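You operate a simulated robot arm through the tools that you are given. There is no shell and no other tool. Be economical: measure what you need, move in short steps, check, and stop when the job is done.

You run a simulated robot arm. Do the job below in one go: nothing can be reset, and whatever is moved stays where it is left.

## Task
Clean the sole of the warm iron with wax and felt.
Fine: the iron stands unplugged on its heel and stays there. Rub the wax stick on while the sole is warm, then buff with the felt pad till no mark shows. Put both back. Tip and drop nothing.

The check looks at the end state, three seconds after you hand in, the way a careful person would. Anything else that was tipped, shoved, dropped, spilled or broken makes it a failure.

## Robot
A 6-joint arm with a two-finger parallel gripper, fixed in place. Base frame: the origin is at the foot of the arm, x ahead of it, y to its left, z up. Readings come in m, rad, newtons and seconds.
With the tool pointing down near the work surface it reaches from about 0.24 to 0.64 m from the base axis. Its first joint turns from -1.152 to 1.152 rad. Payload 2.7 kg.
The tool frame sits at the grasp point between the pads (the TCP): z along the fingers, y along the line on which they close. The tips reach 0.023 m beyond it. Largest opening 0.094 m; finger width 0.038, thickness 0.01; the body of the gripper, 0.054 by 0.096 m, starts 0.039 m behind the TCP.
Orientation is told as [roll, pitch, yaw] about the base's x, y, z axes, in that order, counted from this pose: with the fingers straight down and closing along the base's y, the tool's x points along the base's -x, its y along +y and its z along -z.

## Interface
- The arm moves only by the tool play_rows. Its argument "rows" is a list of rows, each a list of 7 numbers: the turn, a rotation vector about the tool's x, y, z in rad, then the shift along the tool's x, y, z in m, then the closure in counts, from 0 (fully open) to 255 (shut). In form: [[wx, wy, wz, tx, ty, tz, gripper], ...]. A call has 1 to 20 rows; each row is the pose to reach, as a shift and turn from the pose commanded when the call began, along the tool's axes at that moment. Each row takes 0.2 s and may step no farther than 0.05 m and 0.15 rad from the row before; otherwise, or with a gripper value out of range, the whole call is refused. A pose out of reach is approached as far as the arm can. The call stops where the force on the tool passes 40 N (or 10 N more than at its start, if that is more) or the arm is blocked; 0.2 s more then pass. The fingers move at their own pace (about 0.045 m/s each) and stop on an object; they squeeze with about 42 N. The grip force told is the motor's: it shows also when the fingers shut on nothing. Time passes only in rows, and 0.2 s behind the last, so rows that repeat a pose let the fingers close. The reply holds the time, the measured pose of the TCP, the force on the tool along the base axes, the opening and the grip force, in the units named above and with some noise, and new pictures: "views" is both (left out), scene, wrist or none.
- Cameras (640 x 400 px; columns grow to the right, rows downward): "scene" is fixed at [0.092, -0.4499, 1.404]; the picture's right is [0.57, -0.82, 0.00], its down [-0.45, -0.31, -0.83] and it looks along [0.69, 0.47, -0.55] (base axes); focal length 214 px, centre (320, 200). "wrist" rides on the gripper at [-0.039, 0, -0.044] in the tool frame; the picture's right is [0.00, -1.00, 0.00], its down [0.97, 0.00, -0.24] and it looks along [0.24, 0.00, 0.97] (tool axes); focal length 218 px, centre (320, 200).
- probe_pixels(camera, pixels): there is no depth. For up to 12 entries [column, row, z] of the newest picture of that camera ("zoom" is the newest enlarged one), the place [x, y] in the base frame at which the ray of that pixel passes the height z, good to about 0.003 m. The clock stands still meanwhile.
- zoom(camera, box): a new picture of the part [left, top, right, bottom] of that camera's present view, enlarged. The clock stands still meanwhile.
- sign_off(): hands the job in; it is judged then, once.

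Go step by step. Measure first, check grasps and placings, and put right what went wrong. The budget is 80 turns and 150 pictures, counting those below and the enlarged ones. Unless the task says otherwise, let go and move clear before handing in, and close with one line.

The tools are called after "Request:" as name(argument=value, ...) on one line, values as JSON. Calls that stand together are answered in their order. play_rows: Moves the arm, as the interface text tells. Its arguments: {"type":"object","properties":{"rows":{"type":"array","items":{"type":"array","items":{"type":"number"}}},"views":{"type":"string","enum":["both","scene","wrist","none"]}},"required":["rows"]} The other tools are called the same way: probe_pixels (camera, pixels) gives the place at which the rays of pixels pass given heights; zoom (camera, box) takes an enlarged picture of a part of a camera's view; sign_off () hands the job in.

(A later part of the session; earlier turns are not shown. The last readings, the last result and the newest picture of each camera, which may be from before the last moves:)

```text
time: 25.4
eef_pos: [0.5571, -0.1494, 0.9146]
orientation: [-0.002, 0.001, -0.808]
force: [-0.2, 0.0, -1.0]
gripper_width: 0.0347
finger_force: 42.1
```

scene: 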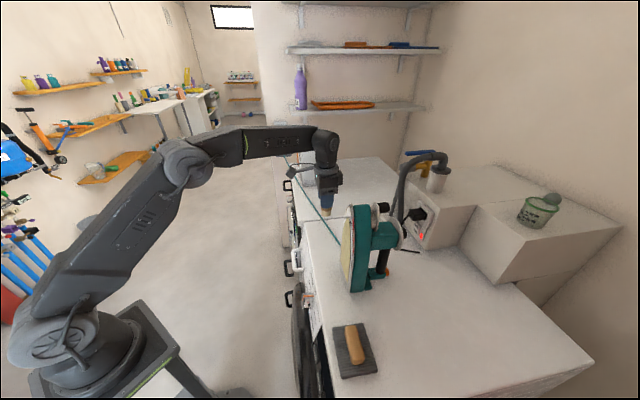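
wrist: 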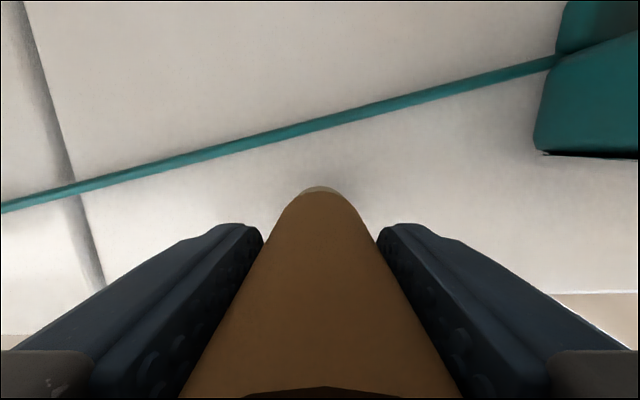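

The stick leans about 2-3° in the grip and has not touched down yet. I'll continue down in small steps.

Request:
play_rows(rows=[[0, 0, 0, 0, 0, 0.001, 255], [0, 0, 0, 0, 0, 0.002, 255], [0, 0, 0, 0, 0, 0.002, 255]], views="none")

Request:
play_rows(rows=[[0, 0, 0, 0, 0, 0.001, 255], [0, 0, 0, 0, 0, 0.0015, 255], [0, 0, 0, 0, 0, 0.0015, 255]], views="both")

```text
time: 26.2
eef_pos: [0.5568, -0.1497, 0.9139]
orientation: [-0.001, 0.0, -0.807]
force: [-0.8, -0.2, 0.1]
gripper_width: 0.0345
finger_force: 42.1
```

```text
time: 27.0
eef_pos: [0.5566, -0.1492, 0.9138]
orientation: [0.002, -0.004, -0.808]
force: [-2.6, -0.2, 12.1]
gripper_width: 0.0347
finger_force: 42.1
```

scene: 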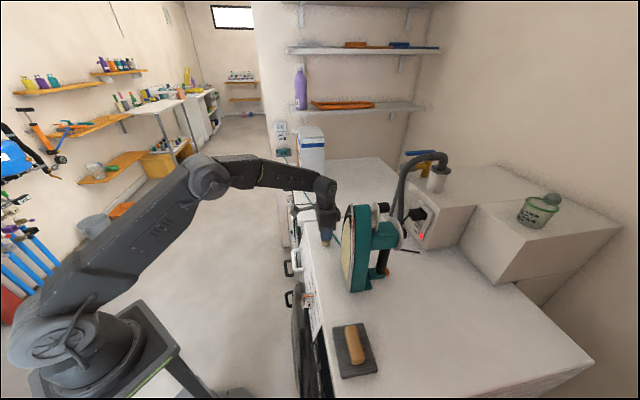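
wrist: 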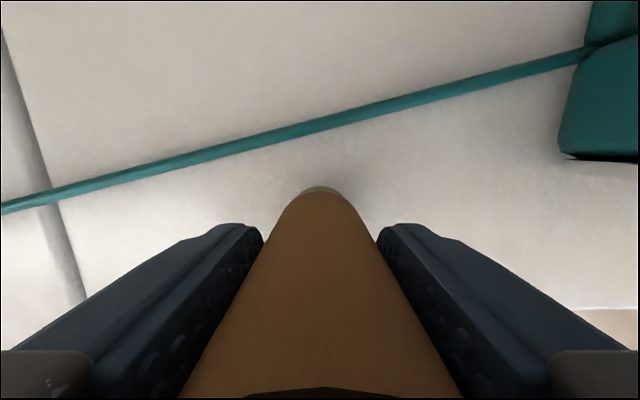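

Touchdown is at z≈0.914 with 12 N. I'll ease up 1 mm, take out the small lean, open the fingers slowly and check.

Request:
play_rows(rows=[[0, 0, 0, 0, 0, -0.0015, 255], [0, 0.045, 0, 0, 0, -0.0015, 255], [0, 0.045, 0, 0, 0, -0.0005, 255], [0, 0.045, 0, 0, 0, -0.0005, 150], [0, 0.045, 0, 0, 0, -0.0005, 110], [0, 0.045, 0, 0, 0, -0.0005, 60], [0, 0.045, 0, 0, 0, -0.0005, 0], [0, 0.045, 0, 0, 0, -0.0005, 0], [0, 0.045, 0, 0, 0, -0.0005, 0]])

```text
time: 29.0
eef_pos: [0.5571, -0.149, 0.9115]
orientation: [0.002, 0.045, -0.806]
force: [-0.4, -0.5, 0.4]
gripper_width: 0.0939
finger_force: 0.1
```

scene: 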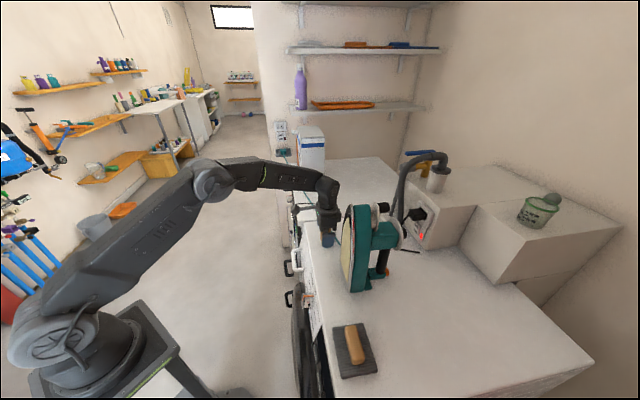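
wrist: 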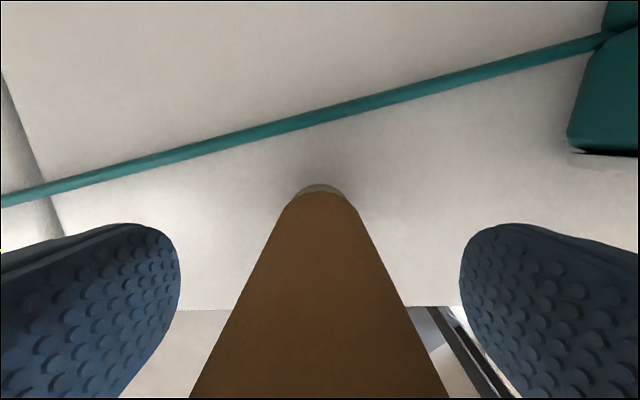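

The stick stands free in its place. I'll lift straight off it, then back away from the iron before crossing to the pad.

Request:
play_rows(rows=[[0, 0, 0, 0.002, 0, -0.045, 0], [0, 0, 0, 0.004, 0, -0.09, 0], [0, -0.045, 0, 0.0063, 0, -0.135, 0], [0, -0.045, 0, 0.045, 0, -0.15, 0], [0, -0.045, 0, 0.085, 0, -0.17, 0], [0, -0.045, 0, 0.106, 0, -0.19, 0]])

Request:
play_rows(rows=[[0, 0, 0.143, 0, -0.032, 0, 0], [0, 0, 0.286, 0, -0.064, 0, 0], [0, 0, 0.43, 0, -0.096, 0, 0], [0, 0, 0.573, 0, -0.127, 0, 0], [0, 0, 0.716, 0, -0.159, 0, 0], [0, 0, 0.86, 0, -0.191, 0, 0], [0, 0, 1.003, -0.01, -0.223, 0, 0], [0, 0, 1.146, -0.03, -0.255, 0, 0], [0, 0, 1.29, -0.05, -0.286, 0, 0], [0, 0, 1.433, -0.08, -0.318, 0, 0], [0, 0, 1.576, -0.11, -0.35, 0.01, 0]])

```text
time: 30.4
eef_pos: [0.4898, -0.0808, 1.1076]
orientation: [0.001, -0.001, -0.808]
force: [0.4, -0.5, -0.3]
gripper_width: 0.0942
finger_force: 0.0
```

scene: 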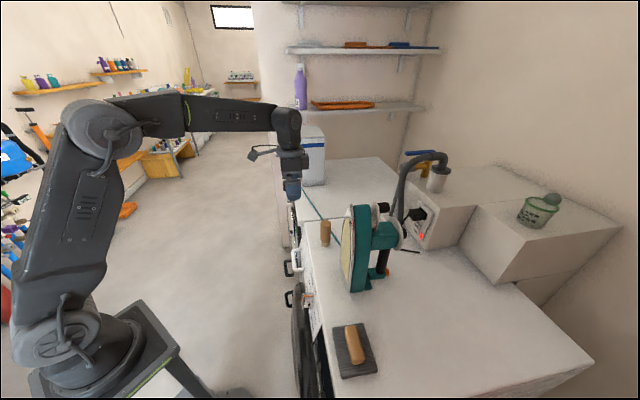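
wrist: 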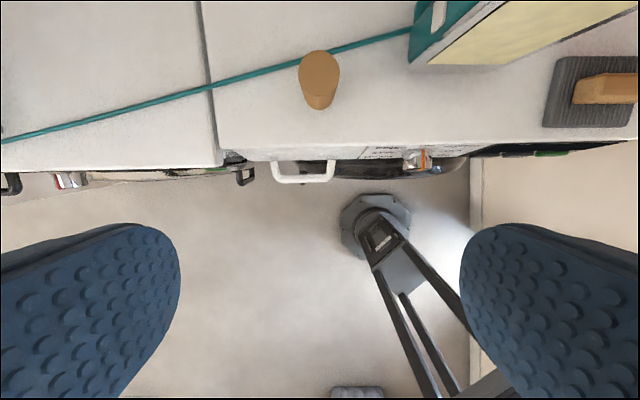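

```text
time: 32.8
eef_pos: [0.3127, -0.4004, 1.0968]
orientation: [-0.001, 0.001, -2.386]
force: [0.2, -0.1, 0.4]
gripper_width: 0.0939
finger_force: 0.0
```

scene: 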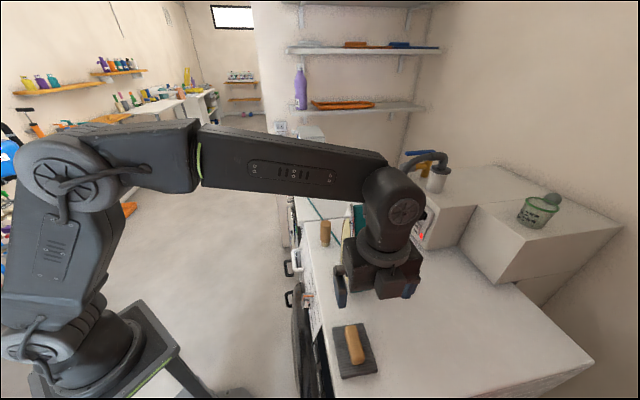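
wrist: 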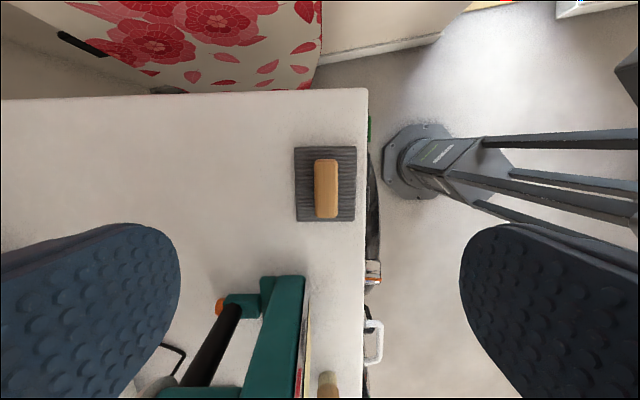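

The stick is upright and the tool is squared over the pad, with the handle at (315-338, 159-219) and the pad corners at (295,147) and (356,221). I'll zoom and probe for height and centre.

Request:
zoom(camera="wrist", box=[270, 130, 380, 240])

Request:
probe_pixels(camera="wrist", pixels=[[326.5, 189, 0.87], [326.5, 189, 0.89], [326.5, 159, 0.88], [326.5, 219, 0.88], [315, 189, 0.88], [338, 189, 0.88], [295, 147, 0.855], [356, 146, 0.855], [356, 221, 0.855], [297, 222, 0.855]])

Request:
probe_pixels(camera="scene", pixels=[[354, 345, 0.86], [354, 345, 0.87], [354, 345, 0.88], [354, 345, 0.89]])

Request:
zoom(camera="scene", box=[310, 310, 400, 390])

```text
3.64 times, centred on (325, 185) of wrist
```

zoom: 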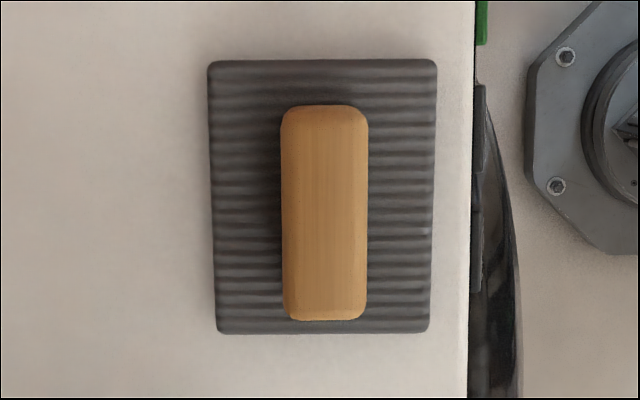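

```text
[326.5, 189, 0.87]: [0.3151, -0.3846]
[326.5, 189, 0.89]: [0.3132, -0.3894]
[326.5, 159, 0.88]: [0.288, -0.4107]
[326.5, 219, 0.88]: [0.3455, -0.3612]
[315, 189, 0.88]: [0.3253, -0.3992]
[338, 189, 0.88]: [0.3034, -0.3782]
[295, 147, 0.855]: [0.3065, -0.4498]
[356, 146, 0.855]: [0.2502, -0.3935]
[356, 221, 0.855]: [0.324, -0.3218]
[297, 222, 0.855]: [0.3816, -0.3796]
```

```text
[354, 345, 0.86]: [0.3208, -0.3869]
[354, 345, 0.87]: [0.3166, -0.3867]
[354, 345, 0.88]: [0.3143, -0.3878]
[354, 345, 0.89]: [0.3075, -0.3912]
```

```text
5.00 times, centred on (355, 350) of scene
```

zoom: 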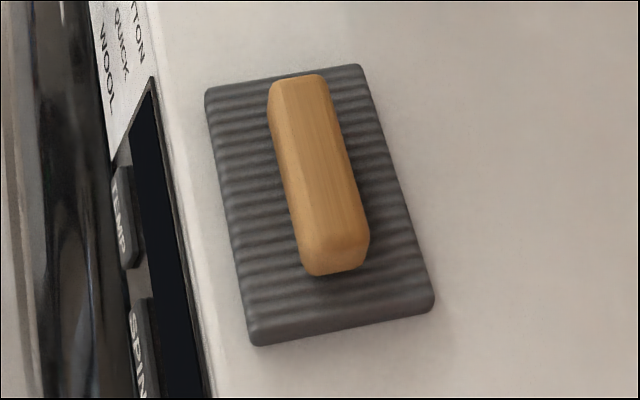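

The handle centre is (0.315,-0.3865), about 30 mm wide, and the pad is aligned with the tool. I'll go down to 4 cm above it and look.

Request:
play_rows(rows=[[0, 0, 0, 0.006, -0.004, 0.04, 0], [0, 0, 0, 0.0112, -0.0085, 0.08, 0], [0, 0, 0, 0.0112, -0.0085, 0.12, 0], [0, 0, 0, 0.0112, -0.0085, 0.16, 0], [0, 0, 0, 0.0112, -0.0085, 0.172, 0], [0, 0, 0, 0.0112, -0.0085, 0.172, 0]])

Request:
zoom(camera="scene", box=[310, 300, 400, 390])

```text
time: 34.2
eef_pos: [0.316, -0.3857, 0.923]
orientation: [0.001, -0.002, -2.385]
force: [-0.1, 0.1, -0.1]
gripper_width: 0.0941
finger_force: 0.0
```

scene: 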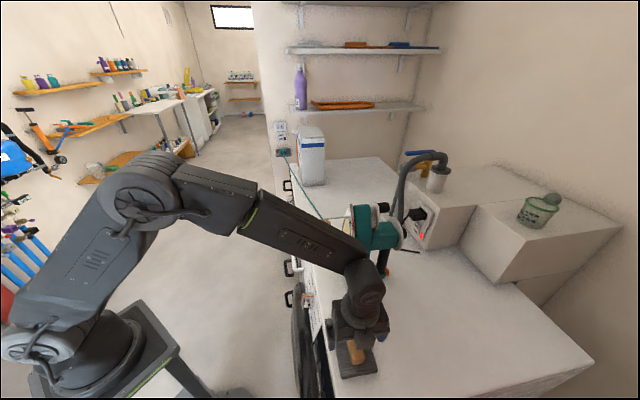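
wrist: 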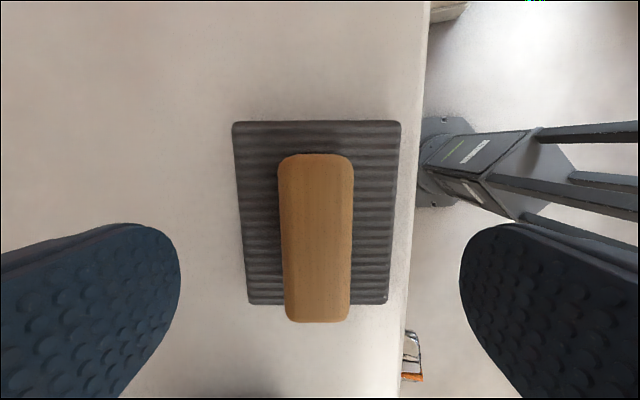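

```text
4.44 times, centred on (355, 345) of scene
```

zoom: 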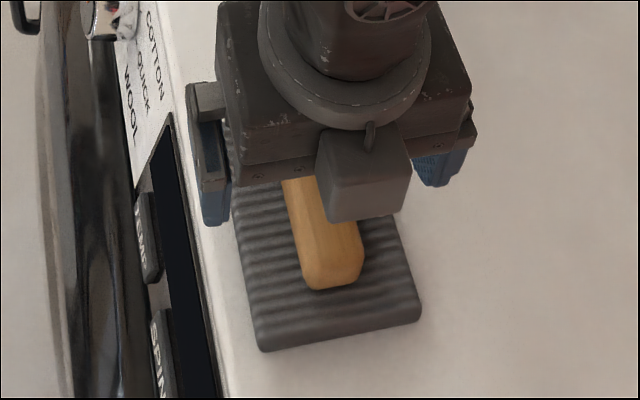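

The handle is centred to within 2 mm. I'll descend until the tips sit just above the pad, checking the force, then close.

Request:
play_rows(rows=[[0, 0, 0, 0, 0.0015, 0.015, 0], [0, 0, 0, 0, 0.0015, 0.03, 0], [0, 0, 0, 0, 0.0015, 0.036, 0], [0, 0, 0, 0, 0.0015, 0.036, 0]], views="none")

Request:
play_rows(rows=[[0, 0, 0, 0, 0, 0, 80], [0, 0, 0, 0, 0, 0, 140], [0, 0, 0, 0, 0, 0, 200], [0, 0, 0, 0, 0, 0, 255], [0, 0, 0, 0, 0, 0, 255], [0, 0, 0, 0, 0, 0, 255]])

```text
time: 35.2
eef_pos: [0.3151, -0.3866, 0.8899]
orientation: [0.0, 0.001, -2.383]
force: [-0.5, 0.3, -0.2]
gripper_width: 0.0939
finger_force: 0.1
```

```text
time: 36.6
eef_pos: [0.3155, -0.3882, 0.8895]
orientation: [0.0, 0.001, -2.382]
force: [-0.2, -0.5, 0.1]
gripper_width: 0.0273
finger_force: 42.4
```

scene: 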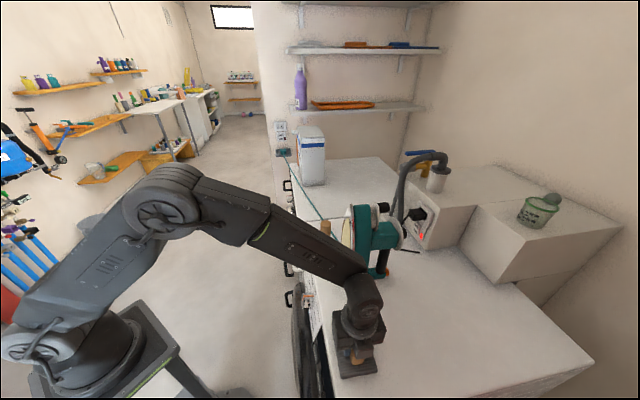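
wrist: 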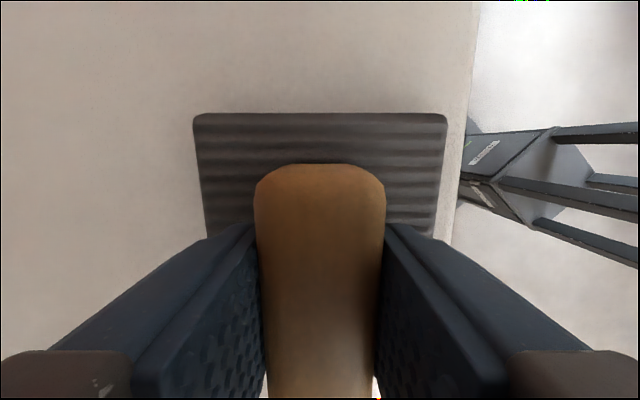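

The handle is gripped (27.3 mm, 42 N). The put-back pose is (0.3153,-0.3876,0.8896) at yaw -2.383. I'll lift straight up, back away from the iron, then turn the tool to face the sole.

Request:
play_rows(rows=[[0, 0, 0, 0, 0, -0.04, 255], [0, 0, 0, 0, 0, -0.08, 255], [0, 0, 0, 0, 0, -0.12, 255], [0, 0, 0, 0, 0, -0.16, 255], [0, 0, 0, 0, -0.046, -0.16, 255], [0, 0, 0, 0, -0.092, -0.16, 255], [0, 0, 0, 0, -0.138, -0.16, 255], [0, 0, -0.143, 0.017, -0.138, -0.16, 255], [0, 0, -0.286, 0.034, -0.138, -0.16, 255], [0, 0, -0.429, 0.05, -0.138, -0.16, 255], [0, 0, -0.572, 0.067, -0.138, -0.16, 255], [0, 0, -0.715, 0.084, -0.138, -0.16, 255], [0, 0, -0.857, 0.1, -0.138, -0.16, 255], [0, 0, -1.0, 0.117, -0.138, -0.16, 255], [0, 0, -1.143, 0.134, -0.138, -0.16, 255], [0, 0, -1.286, 0.15, -0.138, -0.16, 255], [0, 0, -1.429, 0.167, -0.138, -0.16, 255], [0, 0, -1.571, 0.184, -0.138, -0.16, 255]])

```text
time: 40.4
eef_pos: [0.3546, -0.1602, 1.0492]
orientation: [0.001, 0.0, -0.813]
force: [0.4, -0.4, -0.2]
gripper_width: 0.0272
finger_force: 41.8
```

scene: 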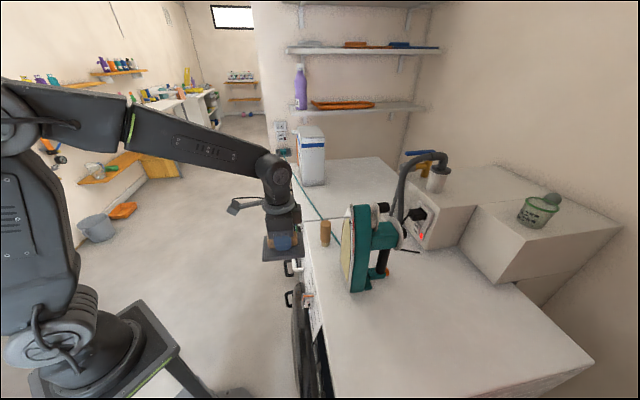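
wrist: 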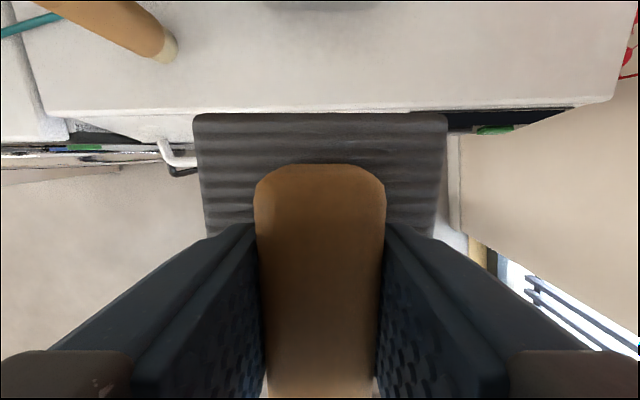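

The pad is held square, at d≈0.36 and s≈0.147. I'll pitch the tool up to horizontal while staying clear of the sole.

Request:
play_rows(rows=[[0, -0.143, 0, -0.006, 0, 0, 255], [0, -0.286, 0, -0.012, 0, 0, 255], [0, -0.429, 0, -0.018, 0, 0, 255], [0, -0.572, 0, -0.024, 0, 0, 255], [0, -0.715, 0, -0.03, 0, 0, 255], [0, -0.857, 0, -0.036, 0, 0, 255], [0, -1.0, 0, -0.042, 0, 0, 255], [0, -1.143, 0, -0.048, 0, 0, 255], [0, -1.286, 0, -0.054, 0, 0, 255], [0, -1.429, 0, -0.06, 0, 0, 255], [0, -1.571, 0, -0.062, 0, 0, 255], [0, -1.571, 0, -0.062, 0, 0, 255]])

Request:
zoom(camera="scene", box=[280, 190, 400, 300])

```text
time: 43.0
eef_pos: [0.3969, -0.205, 1.0499]
orientation: [-1.457, -1.564, 0.639]
force: [0.1, -0.3, -0.8]
gripper_width: 0.0273
finger_force: 42.0
```

scene: 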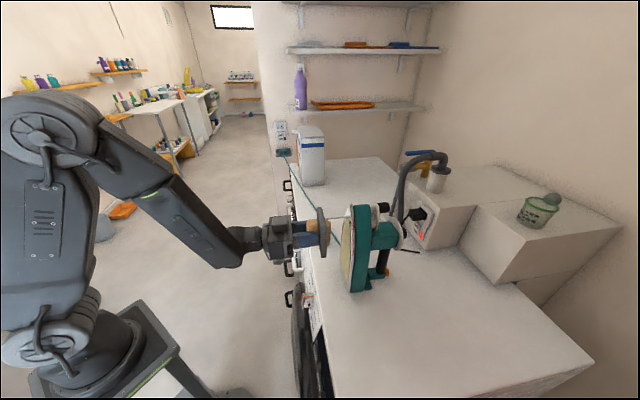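
wrist: 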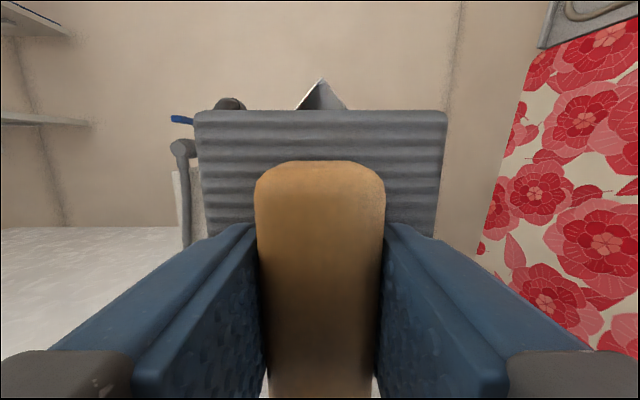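

```text
3.64 times, centred on (340, 245) of scene
```

zoom: 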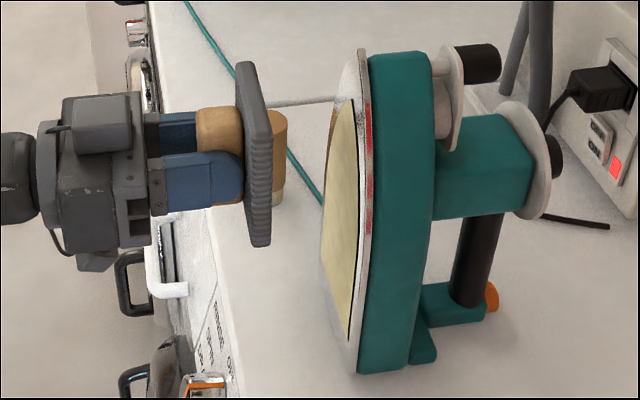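

The pad is nearly parallel to the sole in the zoom, with its lower edge slightly forward. I'll correct by about 3° and approach to about 1 cm.

Request:
play_rows(rows=[[0, 0.025, 0, 0.01, 0, 0.015, 255], [0, 0.05, 0, 0.02, 0, 0.03, 255], [0, 0.05, 0, 0.02, 0, 0.045, 255], [0, 0.05, 0, 0.02, 0, 0.045, 255]])

Request:
zoom(camera="scene", box=[280, 190, 400, 300])

```text
time: 44.0
eef_pos: [0.4281, -0.2379, 1.0303]
orientation: [-0.116, -1.517, -0.701]
force: [-0.3, -0.2, -1.1]
gripper_width: 0.0276
finger_force: 42.2
```

scene: 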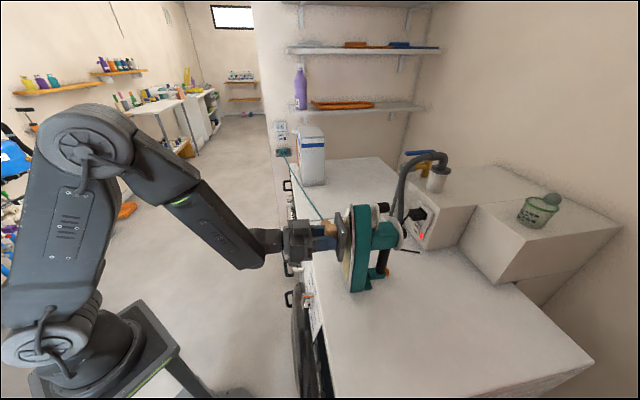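
wrist: 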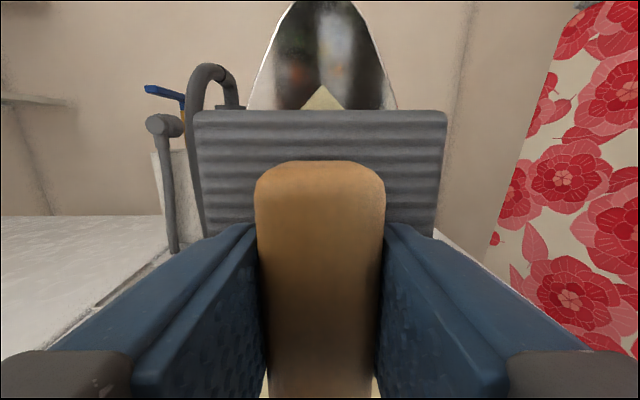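

```text
3.64 times, centred on (340, 245) of scene
```

zoom: 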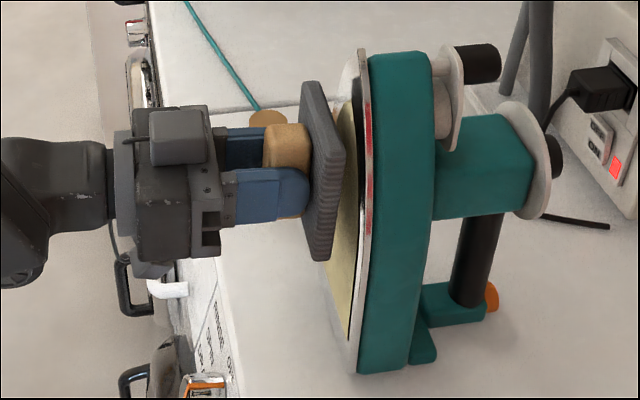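

There's still a small gap and no contact force. I'll step in by 1.5-2 mm at a time.

Request:
play_rows(rows=[[0, 0, 0, 0, 0, 0.002, 255], [0, 0, 0, 0, 0, 0.004, 255], [0, 0, 0, 0, 0, 0.004, 255]], views="none")

Request:
play_rows(rows=[[0, 0, 0, 0, 0, 0.0015, 255], [0, 0, 0, 0, 0, 0.0015, 255]], views="none")

```text
time: 44.8
eef_pos: [0.4314, -0.2406, 1.0285]
orientation: [-0.108, -1.517, -0.709]
force: [-0.7, -0.4, -1.1]
gripper_width: 0.0271
finger_force: 42.5
```

```text
time: 45.4
eef_pos: [0.4303, -0.2421, 1.0281]
orientation: [-0.11, -1.518, -0.709]
force: [0.6, 0.3, -1.1]
gripper_width: 0.0273
finger_force: 42.2
```

Request:
play_rows(rows=[[0, 0, 0, 0, 0, 0.001, 255], [0, 0, 0, 0, 0, 0.002, 255], [0, 0, 0, 0, 0, 0.002, 255]], views="none")

Request:
zoom(camera="scene", box=[300, 190, 400, 290])

```text
time: 46.2
eef_pos: [0.433, -0.2438, 1.029]
orientation: [-0.102, -1.518, -0.713]
force: [-0.1, 0.3, -0.1]
gripper_width: 0.0272
finger_force: 42.1
```

```text
4.00 times, centred on (350, 240) of scene
```

zoom: 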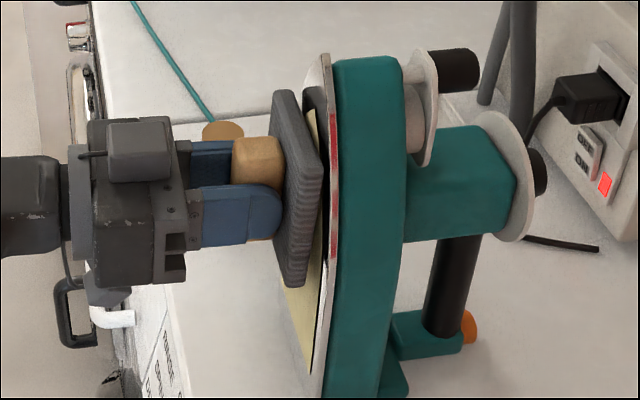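

There is no contact yet at d≈0.475, though the gap is small. I'll continue with 1 mm steps.

Request:
play_rows(rows=[[0, 0, 0, 0, 0, 0.001, 255], [0, 0, 0, 0, 0, 0.0015, 255], [0, 0, 0, 0, 0, 0.0015, 255]], views="none")

Request:
play_rows(rows=[[0, 0, 0, 0, 0, 0.001, 255], [0, 0, 0, 0, 0, 0.001, 255]], views="none")

```text
time: 47.0
eef_pos: [0.4321, -0.2447, 1.0289]
orientation: [-0.097, -1.519, -0.721]
force: [0.4, -0.6, -1.6]
gripper_width: 0.0274
finger_force: 41.6
```

```text
time: 47.6
eef_pos: [0.4355, -0.2458, 1.0289]
orientation: [-0.092, -1.518, -0.724]
force: [0.2, 0.7, -0.9]
gripper_width: 0.0273
finger_force: 41.9
```

Request:
play_rows(rows=[[0, 0, 0, 0, 0, 0.001, 255], [0, 0, 0, 0, 0, 0.0015, 255], [0, 0, 0, 0, 0, 0.0015, 255]], views="none")

Request:
play_rows(rows=[[0, 0, 0, 0, 0, 0.001, 255], [0, 0, 0, 0, 0, 0.001, 255]], views="scene")

Request:
zoom(camera="scene", box=[320, 190, 380, 270])

```text
time: 48.4
eef_pos: [0.4357, -0.2465, 1.0297]
orientation: [-0.081, -1.519, -0.736]
force: [-1.5, 1.4, 0.0]
gripper_width: 0.0274
finger_force: 41.8
```

```text
time: 49.0
eef_pos: [0.4371, -0.2466, 1.0277]
orientation: [-0.087, -1.52, -0.732]
force: [-0.8, 1.6, 0.6]
gripper_width: 0.027
finger_force: 41.8
```

scene: 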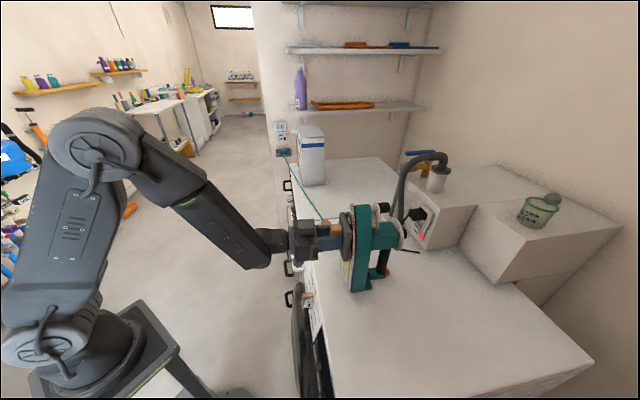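

```text
5.00 times, centred on (350, 230) of scene
```

zoom: 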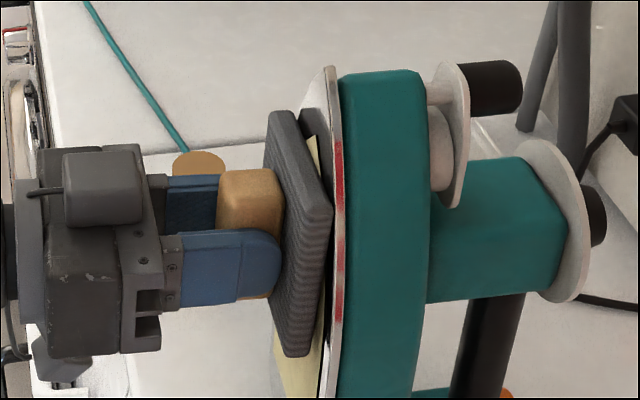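

The pad has contact at about 2 N (d≈0.480). I'll rub up and down along the sole at this depth and check.

Request:
play_rows(rows=[[0, 0, 0, -0.012, 0, -0.0008, 255], [0, 0, 0, -0.025, 0, -0.0015, 255], [0, 0, 0, -0.012, 0, -0.0007, 255], [0, 0, 0, 0, 0, 0, 255], [0, 0, 0, -0.012, 0, -0.0007, 255], [0, 0, 0, -0.025, 0, -0.0014, 255], [0, 0, 0, -0.012, 0, -0.0006, 255], [0, 0, 0, 0, 0, 0, 255]])

Request:
zoom(camera="scene", box=[310, 195, 390, 300])

```text
time: 50.8
eef_pos: [0.4376, -0.2473, 1.0292]
orientation: [-0.077, -1.519, -0.738]
force: [-2.4, 1.0, 0.0]
gripper_width: 0.0271
finger_force: 41.9
```

scene: 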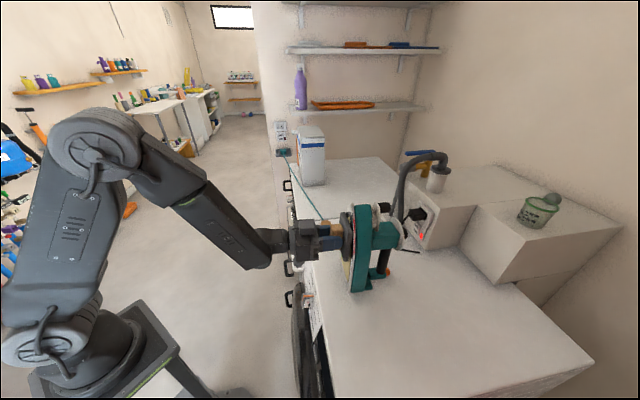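
wrist: 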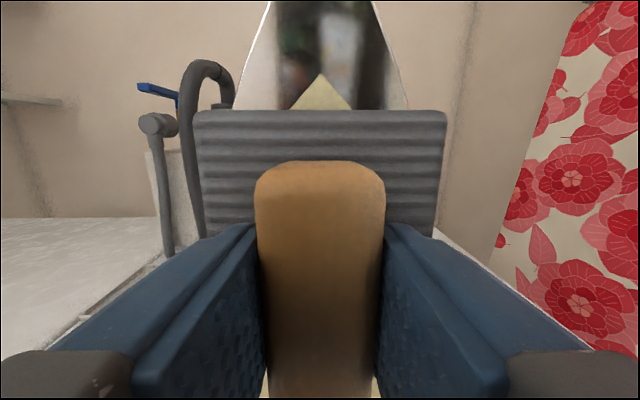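

```text
3.81 times, centred on (350, 248) of scene
```

zoom: 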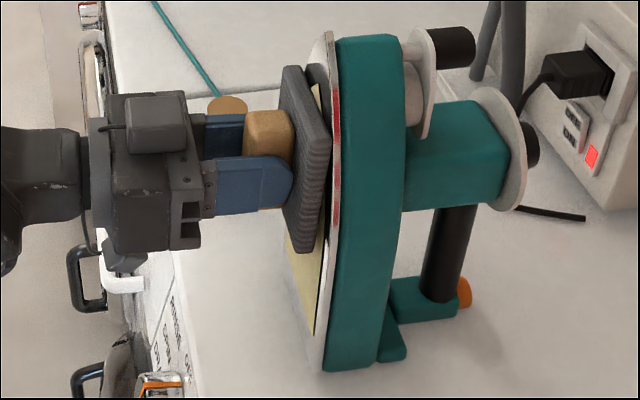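

The film is still pale, and the iron has not visibly moved during buffing. I'll keep buffing with a slightly firmer press and read the force at both ends.

Request:
play_rows(rows=[[0, 0, 0, -0.012, 0, 0.0002, 255], [0, 0, 0, -0.024, 0, -0.0005, 255], [0, 0, 0, -0.036, 0, -0.0012, 255], [0, 0, 0, -0.018, 0, -0.0004, 255], [0, 0, 0, 0, 0, 0.0006, 255], [0, 0, 0, -0.018, 0, -0.0004, 255], [0, 0, 0, -0.036, 0, -0.0012, 255]], views="none")

Request:
play_rows(rows=[[0, 0, 0, 0.018, 0, 0.0009, 255], [0, 0, 0, 0.036, 0, 0.0018, 255], [0, 0, 0, 0.018, 0, 0.0009, 255], [0, 0, 0, 0, 0, 0, 255], [0, 0, 0, 0.018, 0, 0.0009, 255], [0, 0, 0, 0.036, 0, 0.0018, 255]])

Request:
zoom(camera="scene", box=[310, 195, 390, 300])

```text
time: 52.4
eef_pos: [0.4373, -0.2475, 1.0638]
orientation: [0.015, -1.52, -0.829]
force: [0.5, 0.0, 0.1]
gripper_width: 0.0269
finger_force: 41.9
```

```text
time: 53.8
eef_pos: [0.4375, -0.2481, 1.029]
orientation: [-0.082, -1.52, -0.735]
force: [0.2, 0.2, -0.9]
gripper_width: 0.0268
finger_force: 42.1
```

scene: 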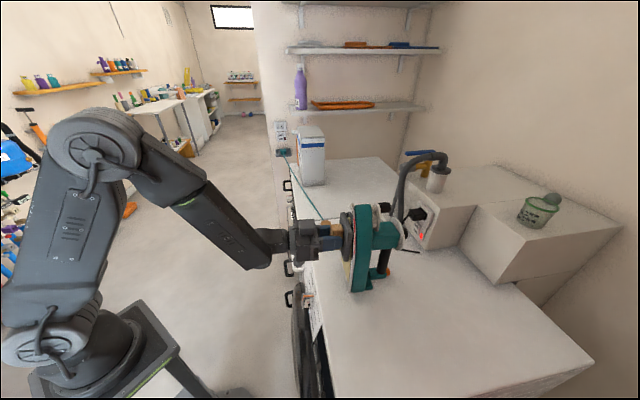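
wrist: 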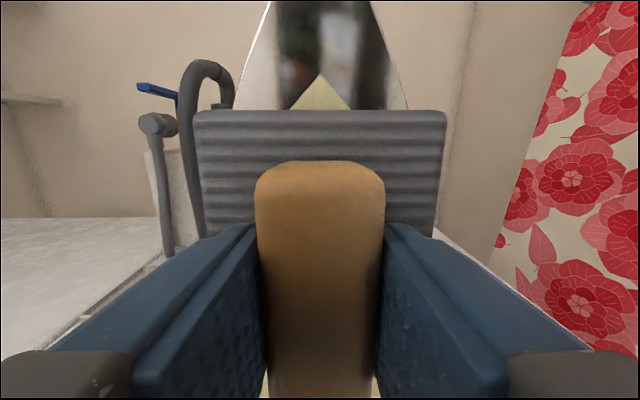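

```text
3.81 times, centred on (350, 248) of scene
```

zoom: 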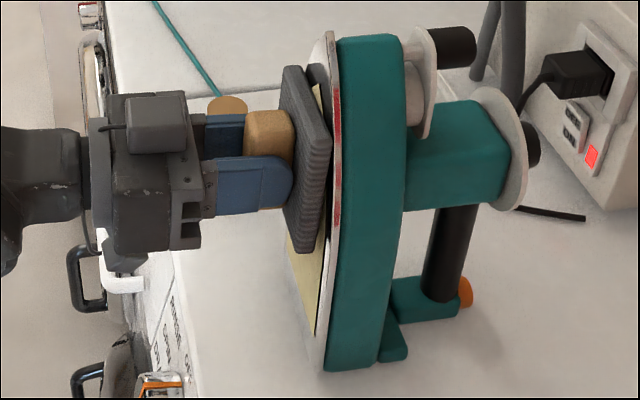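

Contact was lost and the reading is about 0 N. I'll step forward until I feel it again, then use short strokes so the depth varies less.

Request:
play_rows(rows=[[0, 0, 0, 0, 0, 0.001, 255], [0, 0, 0, 0, 0, 0.0015, 255], [0, 0, 0, 0, 0, 0.0015, 255]], views="none")

Request:
play_rows(rows=[[0, 0, 0, 0, 0, 0.001, 255], [0, 0, 0, 0, 0, 0.001, 255]], views="none")

```text
time: 54.6
eef_pos: [0.4383, -0.2496, 1.0282]
orientation: [-0.074, -1.519, -0.743]
force: [-1.4, 1.4, -0.9]
gripper_width: 0.0274
finger_force: 41.7
```

```text
time: 55.2
eef_pos: [0.4377, -0.2495, 1.0291]
orientation: [-0.065, -1.52, -0.751]
force: [-2.5, 1.6, -0.3]
gripper_width: 0.0272
finger_force: 42.2
```

The press is back to about 3 N. I'll make short, repeated up and down strokes.

Request:
play_rows(rows=[[0, 0, 0, 0.008, 0, 0.0004, 255], [0, 0, 0, -0.004, 0, -0.0004, 255], [0, 0, 0, -0.016, 0, -0.001, 255], [0, 0, 0, -0.004, 0, -0.0004, 255], [0, 0, 0, 0.008, 0, 0.0006, 255], [0, 0, 0, -0.004, 0, -0.0002, 255], [0, 0, 0, -0.016, 0, -0.001, 255], [0, 0, 0, -0.004, 0, 0, 255], [0, 0, 0, 0.008, 0, 0.0008, 255], [0, 0, 0, -0.004, 0, 0, 255], [0, 0, 0, -0.016, 0, -0.0008, 255], [0, 0, 0, -0.004, 0, 0, 255], [0, 0, 0, 0.008, 0, 0.0008, 255]], views="scene")

Request:
zoom(camera="scene", box=[310, 195, 390, 300])

```text
time: 58.0
eef_pos: [0.4401, -0.2497, 1.0209]
orientation: [-0.157, -1.519, -0.661]
force: [-1.6, 1.6, -0.7]
gripper_width: 0.0274
finger_force: 41.8
```

scene: 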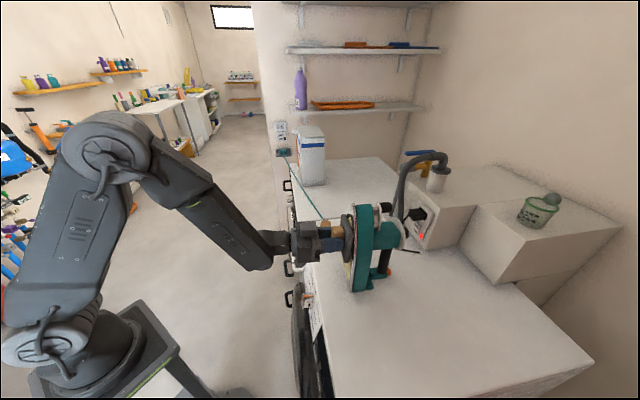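

```text
3.81 times, centred on (350, 248) of scene
```

zoom: 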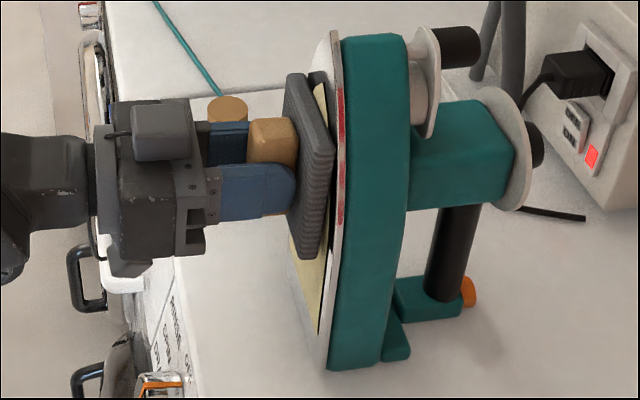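

The film outside the pad is still pale. I'll back off to see whether the area under the pad has changed.

Request:
play_rows(rows=[[0, 0, 0, 0, 0, -0.02, 255], [0, 0, 0, -0.03, 0, -0.045, 255], [0, 0.12, 0, -0.07, 0, -0.06, 255], [0, 0.24, 0, -0.1, 0, -0.07, 255], [0, 0.36, 0, -0.13, 0, -0.075, 255], [0, 0.48, 0, -0.16, 0, -0.08, 255]])

Request:
zoom(camera="scene", box=[310, 195, 390, 300])

Request:
zoom(camera="wrist", box=[220, 0, 420, 120])

```text
time: 59.4
eef_pos: [0.3897, -0.1951, 1.1862]
orientation: [0.005, -1.043, -0.813]
force: [0.7, -0.4, -1.8]
gripper_width: 0.0273
finger_force: 42.1
out of reach, approached as far as the arm can: row 1
```

scene: 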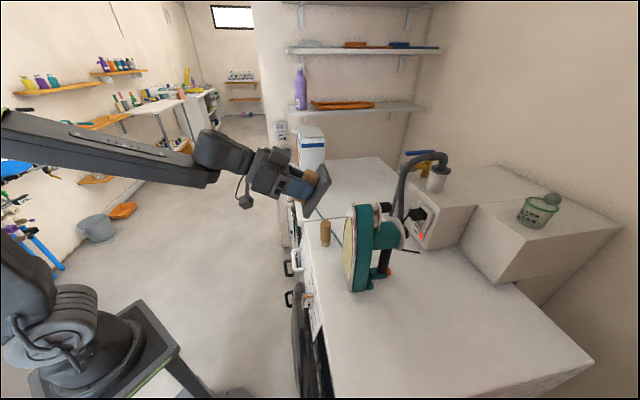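
wrist: 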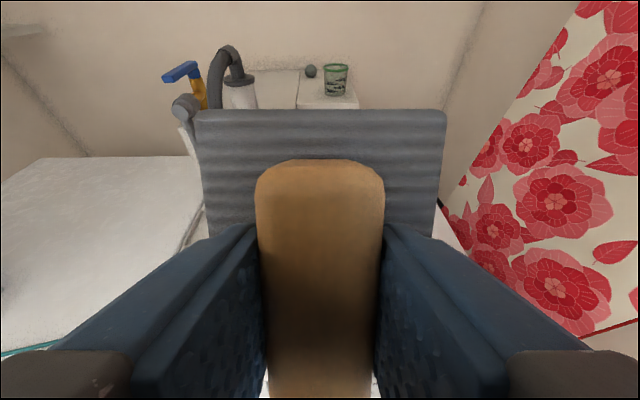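

```text
3.81 times, centred on (350, 248) of scene
```

zoom: 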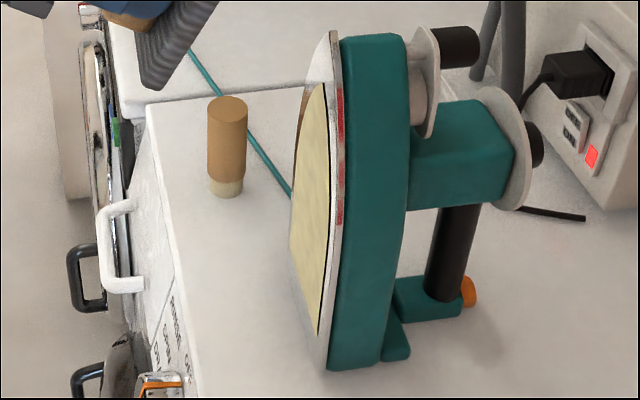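

```text
3.20 times, centred on (320, 60) of wrist
```

zoom: 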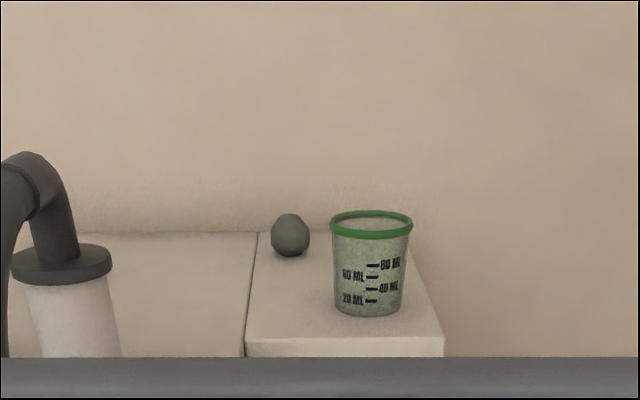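

The film is unchanged under the pad too, so the strokes were too short or only on the top part. I'll go back lower, for full-length strokes along the whole film.

Request:
play_rows(rows=[[0, -0.08, 0, 0.028, 0, 0.022, 255], [0, -0.16, 0, 0.056, -0.001, 0.044, 255], [0, -0.24, 0, 0.084, -0.001, 0.07, 255], [0, -0.32, 0, 0.112, -0.002, 0.1, 255], [0, -0.4, 0, 0.14, -0.002, 0.13, 255], [0, -0.477, 0, 0.1676, -0.002, 0.1614, 255], [0, -0.477, 0, 0.1676, -0.002, 0.1614, 255]])

Request:
zoom(camera="scene", box=[310, 195, 390, 300])

```text
time: 61.0
eef_pos: [0.4469, -0.2347, 0.9771]
orientation: [-0.499, -1.505, -0.326]
force: [0.0, 0.3, -1.7]
gripper_width: 0.027
finger_force: 42.0
out of reach, approached as far as the arm can: row 5, 6, 7
```

scene: 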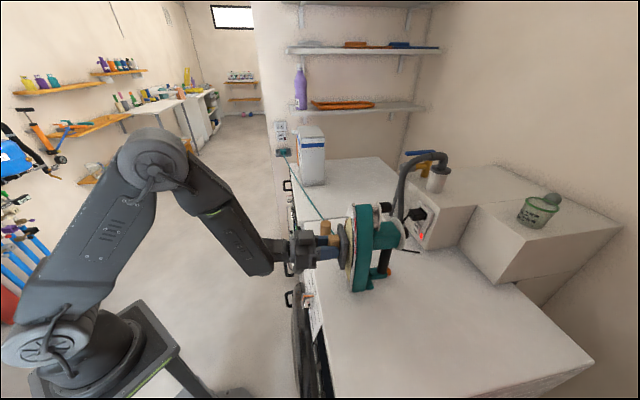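
wrist: 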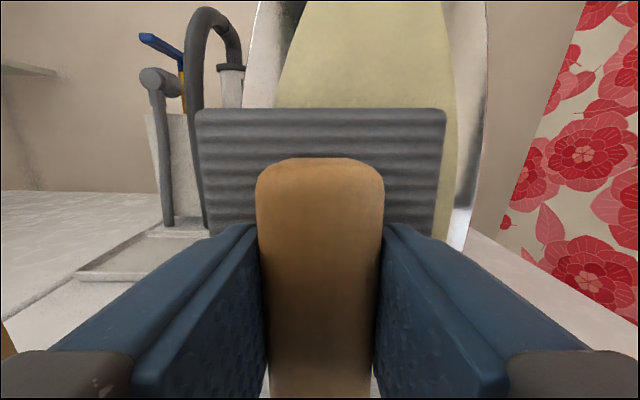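

```text
3.81 times, centred on (350, 248) of scene
```

zoom: 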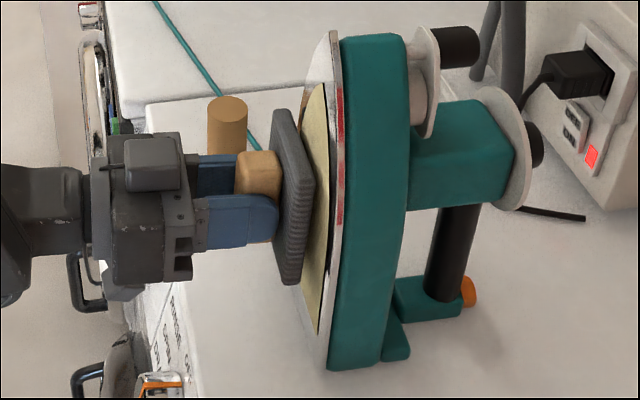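

At z≈0.977 the pad now covers the middle and lower film, but it sits about 16 mm to the left. I'll recentre it and move in until there is light contact.

Request:
play_rows(rows=[[0, 0, 0, -0.003, -0.008, 0, 255], [0, 0, 0, -0.006, -0.016, 0, 255], [0, 0, 0, -0.006, -0.016, 0, 255]], views="none")

Request:
play_rows(rows=[[0, 0, 0, 0, 0, 0.0015, 255], [0, 0, 0, 0, 0, 0.003, 255], [0, 0, 0, 0, 0, 0.003, 255]], views="none")

```text
time: 61.8
eef_pos: [0.4478, -0.2427, 0.9944]
orientation: [-0.317, -1.513, -0.505]
force: [-1.6, 4.3, -1.0]
gripper_width: 0.0271
finger_force: 41.6
out of reach, approached as far as the arm can: row 1, 2, 3
```

```text
time: 62.6
eef_pos: [0.4571, -0.2442, 0.9989]
orientation: [-0.15, -1.515, -0.671]
force: [-2.5, 2.0, -1.2]
gripper_width: 0.0271
finger_force: 41.9
out of reach, approached as far as the arm can: row 2, 3
```

I have contact at about 3 N, but the arm drifts near its reach limit here. I'll stroke upward, away from the limit, with longer strokes, and check.

Request:
play_rows(rows=[[0, 0, 0, -0.015, -0.004, -0.0012, 255], [0, 0, 0, -0.03, -0.008, -0.002, 255], [0, 0, 0, -0.045, -0.012, -0.003, 255], [0, 0, 0, -0.06, -0.014, -0.004, 255], [0, 0, 0, -0.045, -0.014, -0.003, 255], [0, 0, 0, -0.03, -0.014, -0.002, 255], [0, 0, 0, -0.02, -0.014, -0.001, 255], [0, 0, 0, -0.035, -0.014, -0.002, 255], [0, 0, 0, -0.05, -0.014, -0.003, 255], [0, 0, 0, -0.035, -0.014, -0.0015, 255], [0, 0, 0, -0.02, -0.014, -0.0005, 255]])

Request:
zoom(camera="scene", box=[310, 195, 390, 300])

```text
time: 65.0
eef_pos: [0.4473, -0.2519, 1.0204]
orientation: [-0.077, -1.517, -0.739]
force: [-1.5, 1.7, -1.2]
gripper_width: 0.0274
finger_force: 41.7
```

scene: 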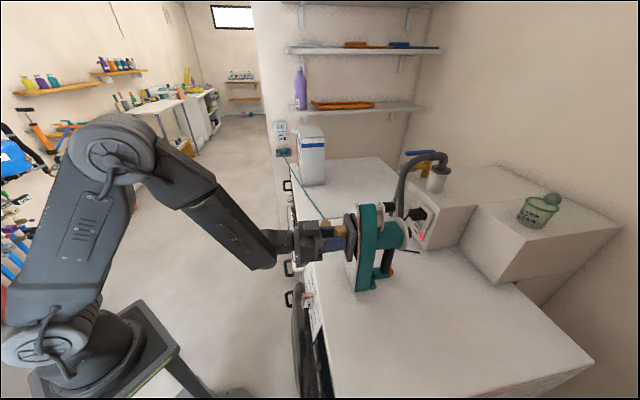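
wrist: 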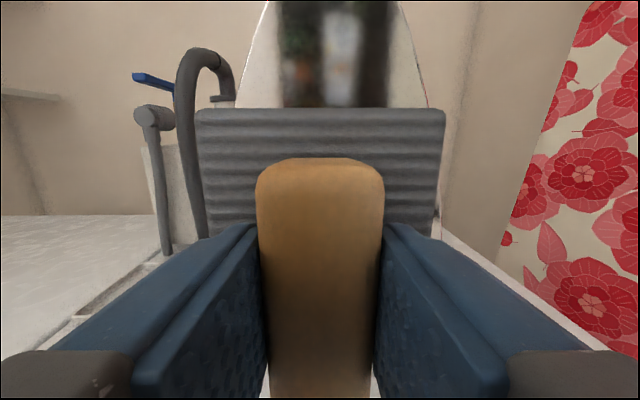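

```text
3.81 times, centred on (350, 248) of scene
```

zoom: 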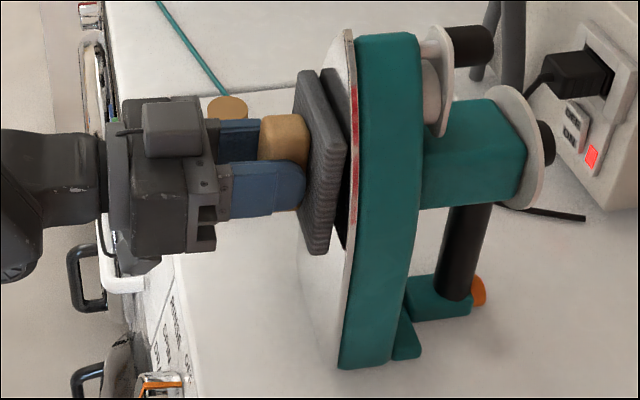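

The mark is gone: the sole shows clean metal at (350,270) and in the wrist view. The iron still stands, but about 2.5 cm back. I'll withdraw and bring the pad upright to return it.

Request:
play_rows(rows=[[0, 0, 0, -0.01, 0, -0.03, 255], [0, 0, 0, -0.02, 0, -0.06, 255], [0, 0, 0, -0.03, 0, -0.09, 255], [0, 0.138, 0, -0.03, 0, -0.094, 255], [0, 0.276, 0, -0.03, 0, -0.098, 255], [0, 0.414, 0, -0.03, 0, -0.102, 255], [0, 0.552, 0, -0.03, 0, -0.106, 255], [0, 0.69, 0, -0.03, 0, -0.11, 255], [0, 0.828, 0, -0.03, 0, -0.114, 255], [0, 0.966, 0, -0.03, 0, -0.118, 255], [0, 1.104, 0, -0.03, 0, -0.122, 255], [0, 1.242, 0, -0.03, 0, -0.126, 255], [0, 1.38, 0, -0.03, 0, -0.13, 255], [0, 1.517, 0, -0.03, 0, -0.13, 255], [0, 1.517, 0, -0.03, 0, -0.13, 255]])

Request:
zoom(camera="scene", box=[310, 195, 430, 300])

```text
time: 68.2
eef_pos: [0.3574, -0.1586, 1.0562]
orientation: [0.001, 0.001, -0.813]
force: [0.5, -0.7, -0.1]
gripper_width: 0.0273
finger_force: 41.7
```

scene: 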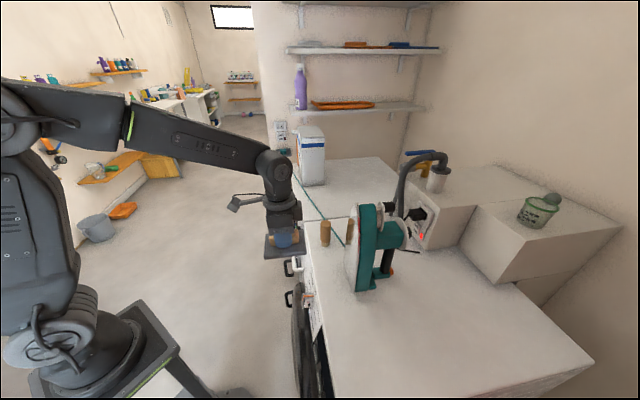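
wrist: 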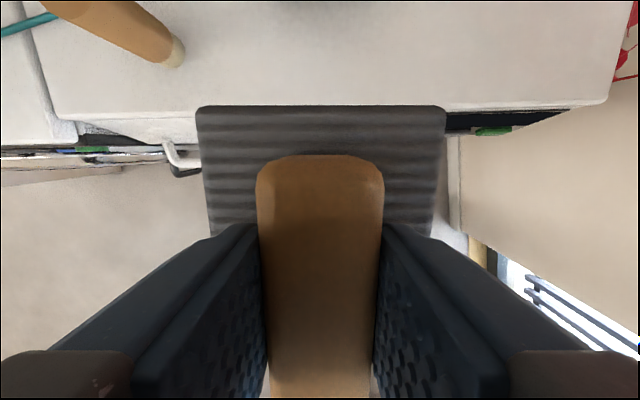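

```text
3.81 times, centred on (370, 248) of scene
```

zoom: 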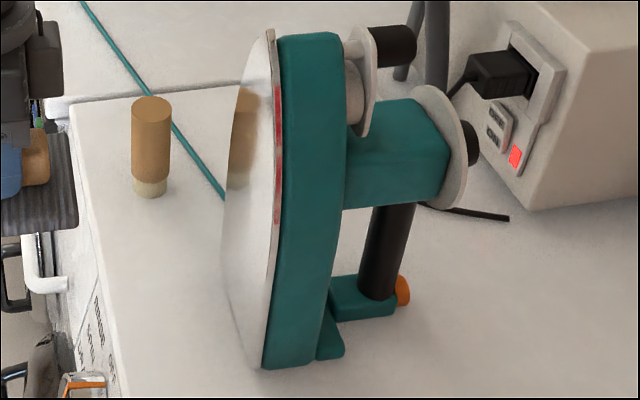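

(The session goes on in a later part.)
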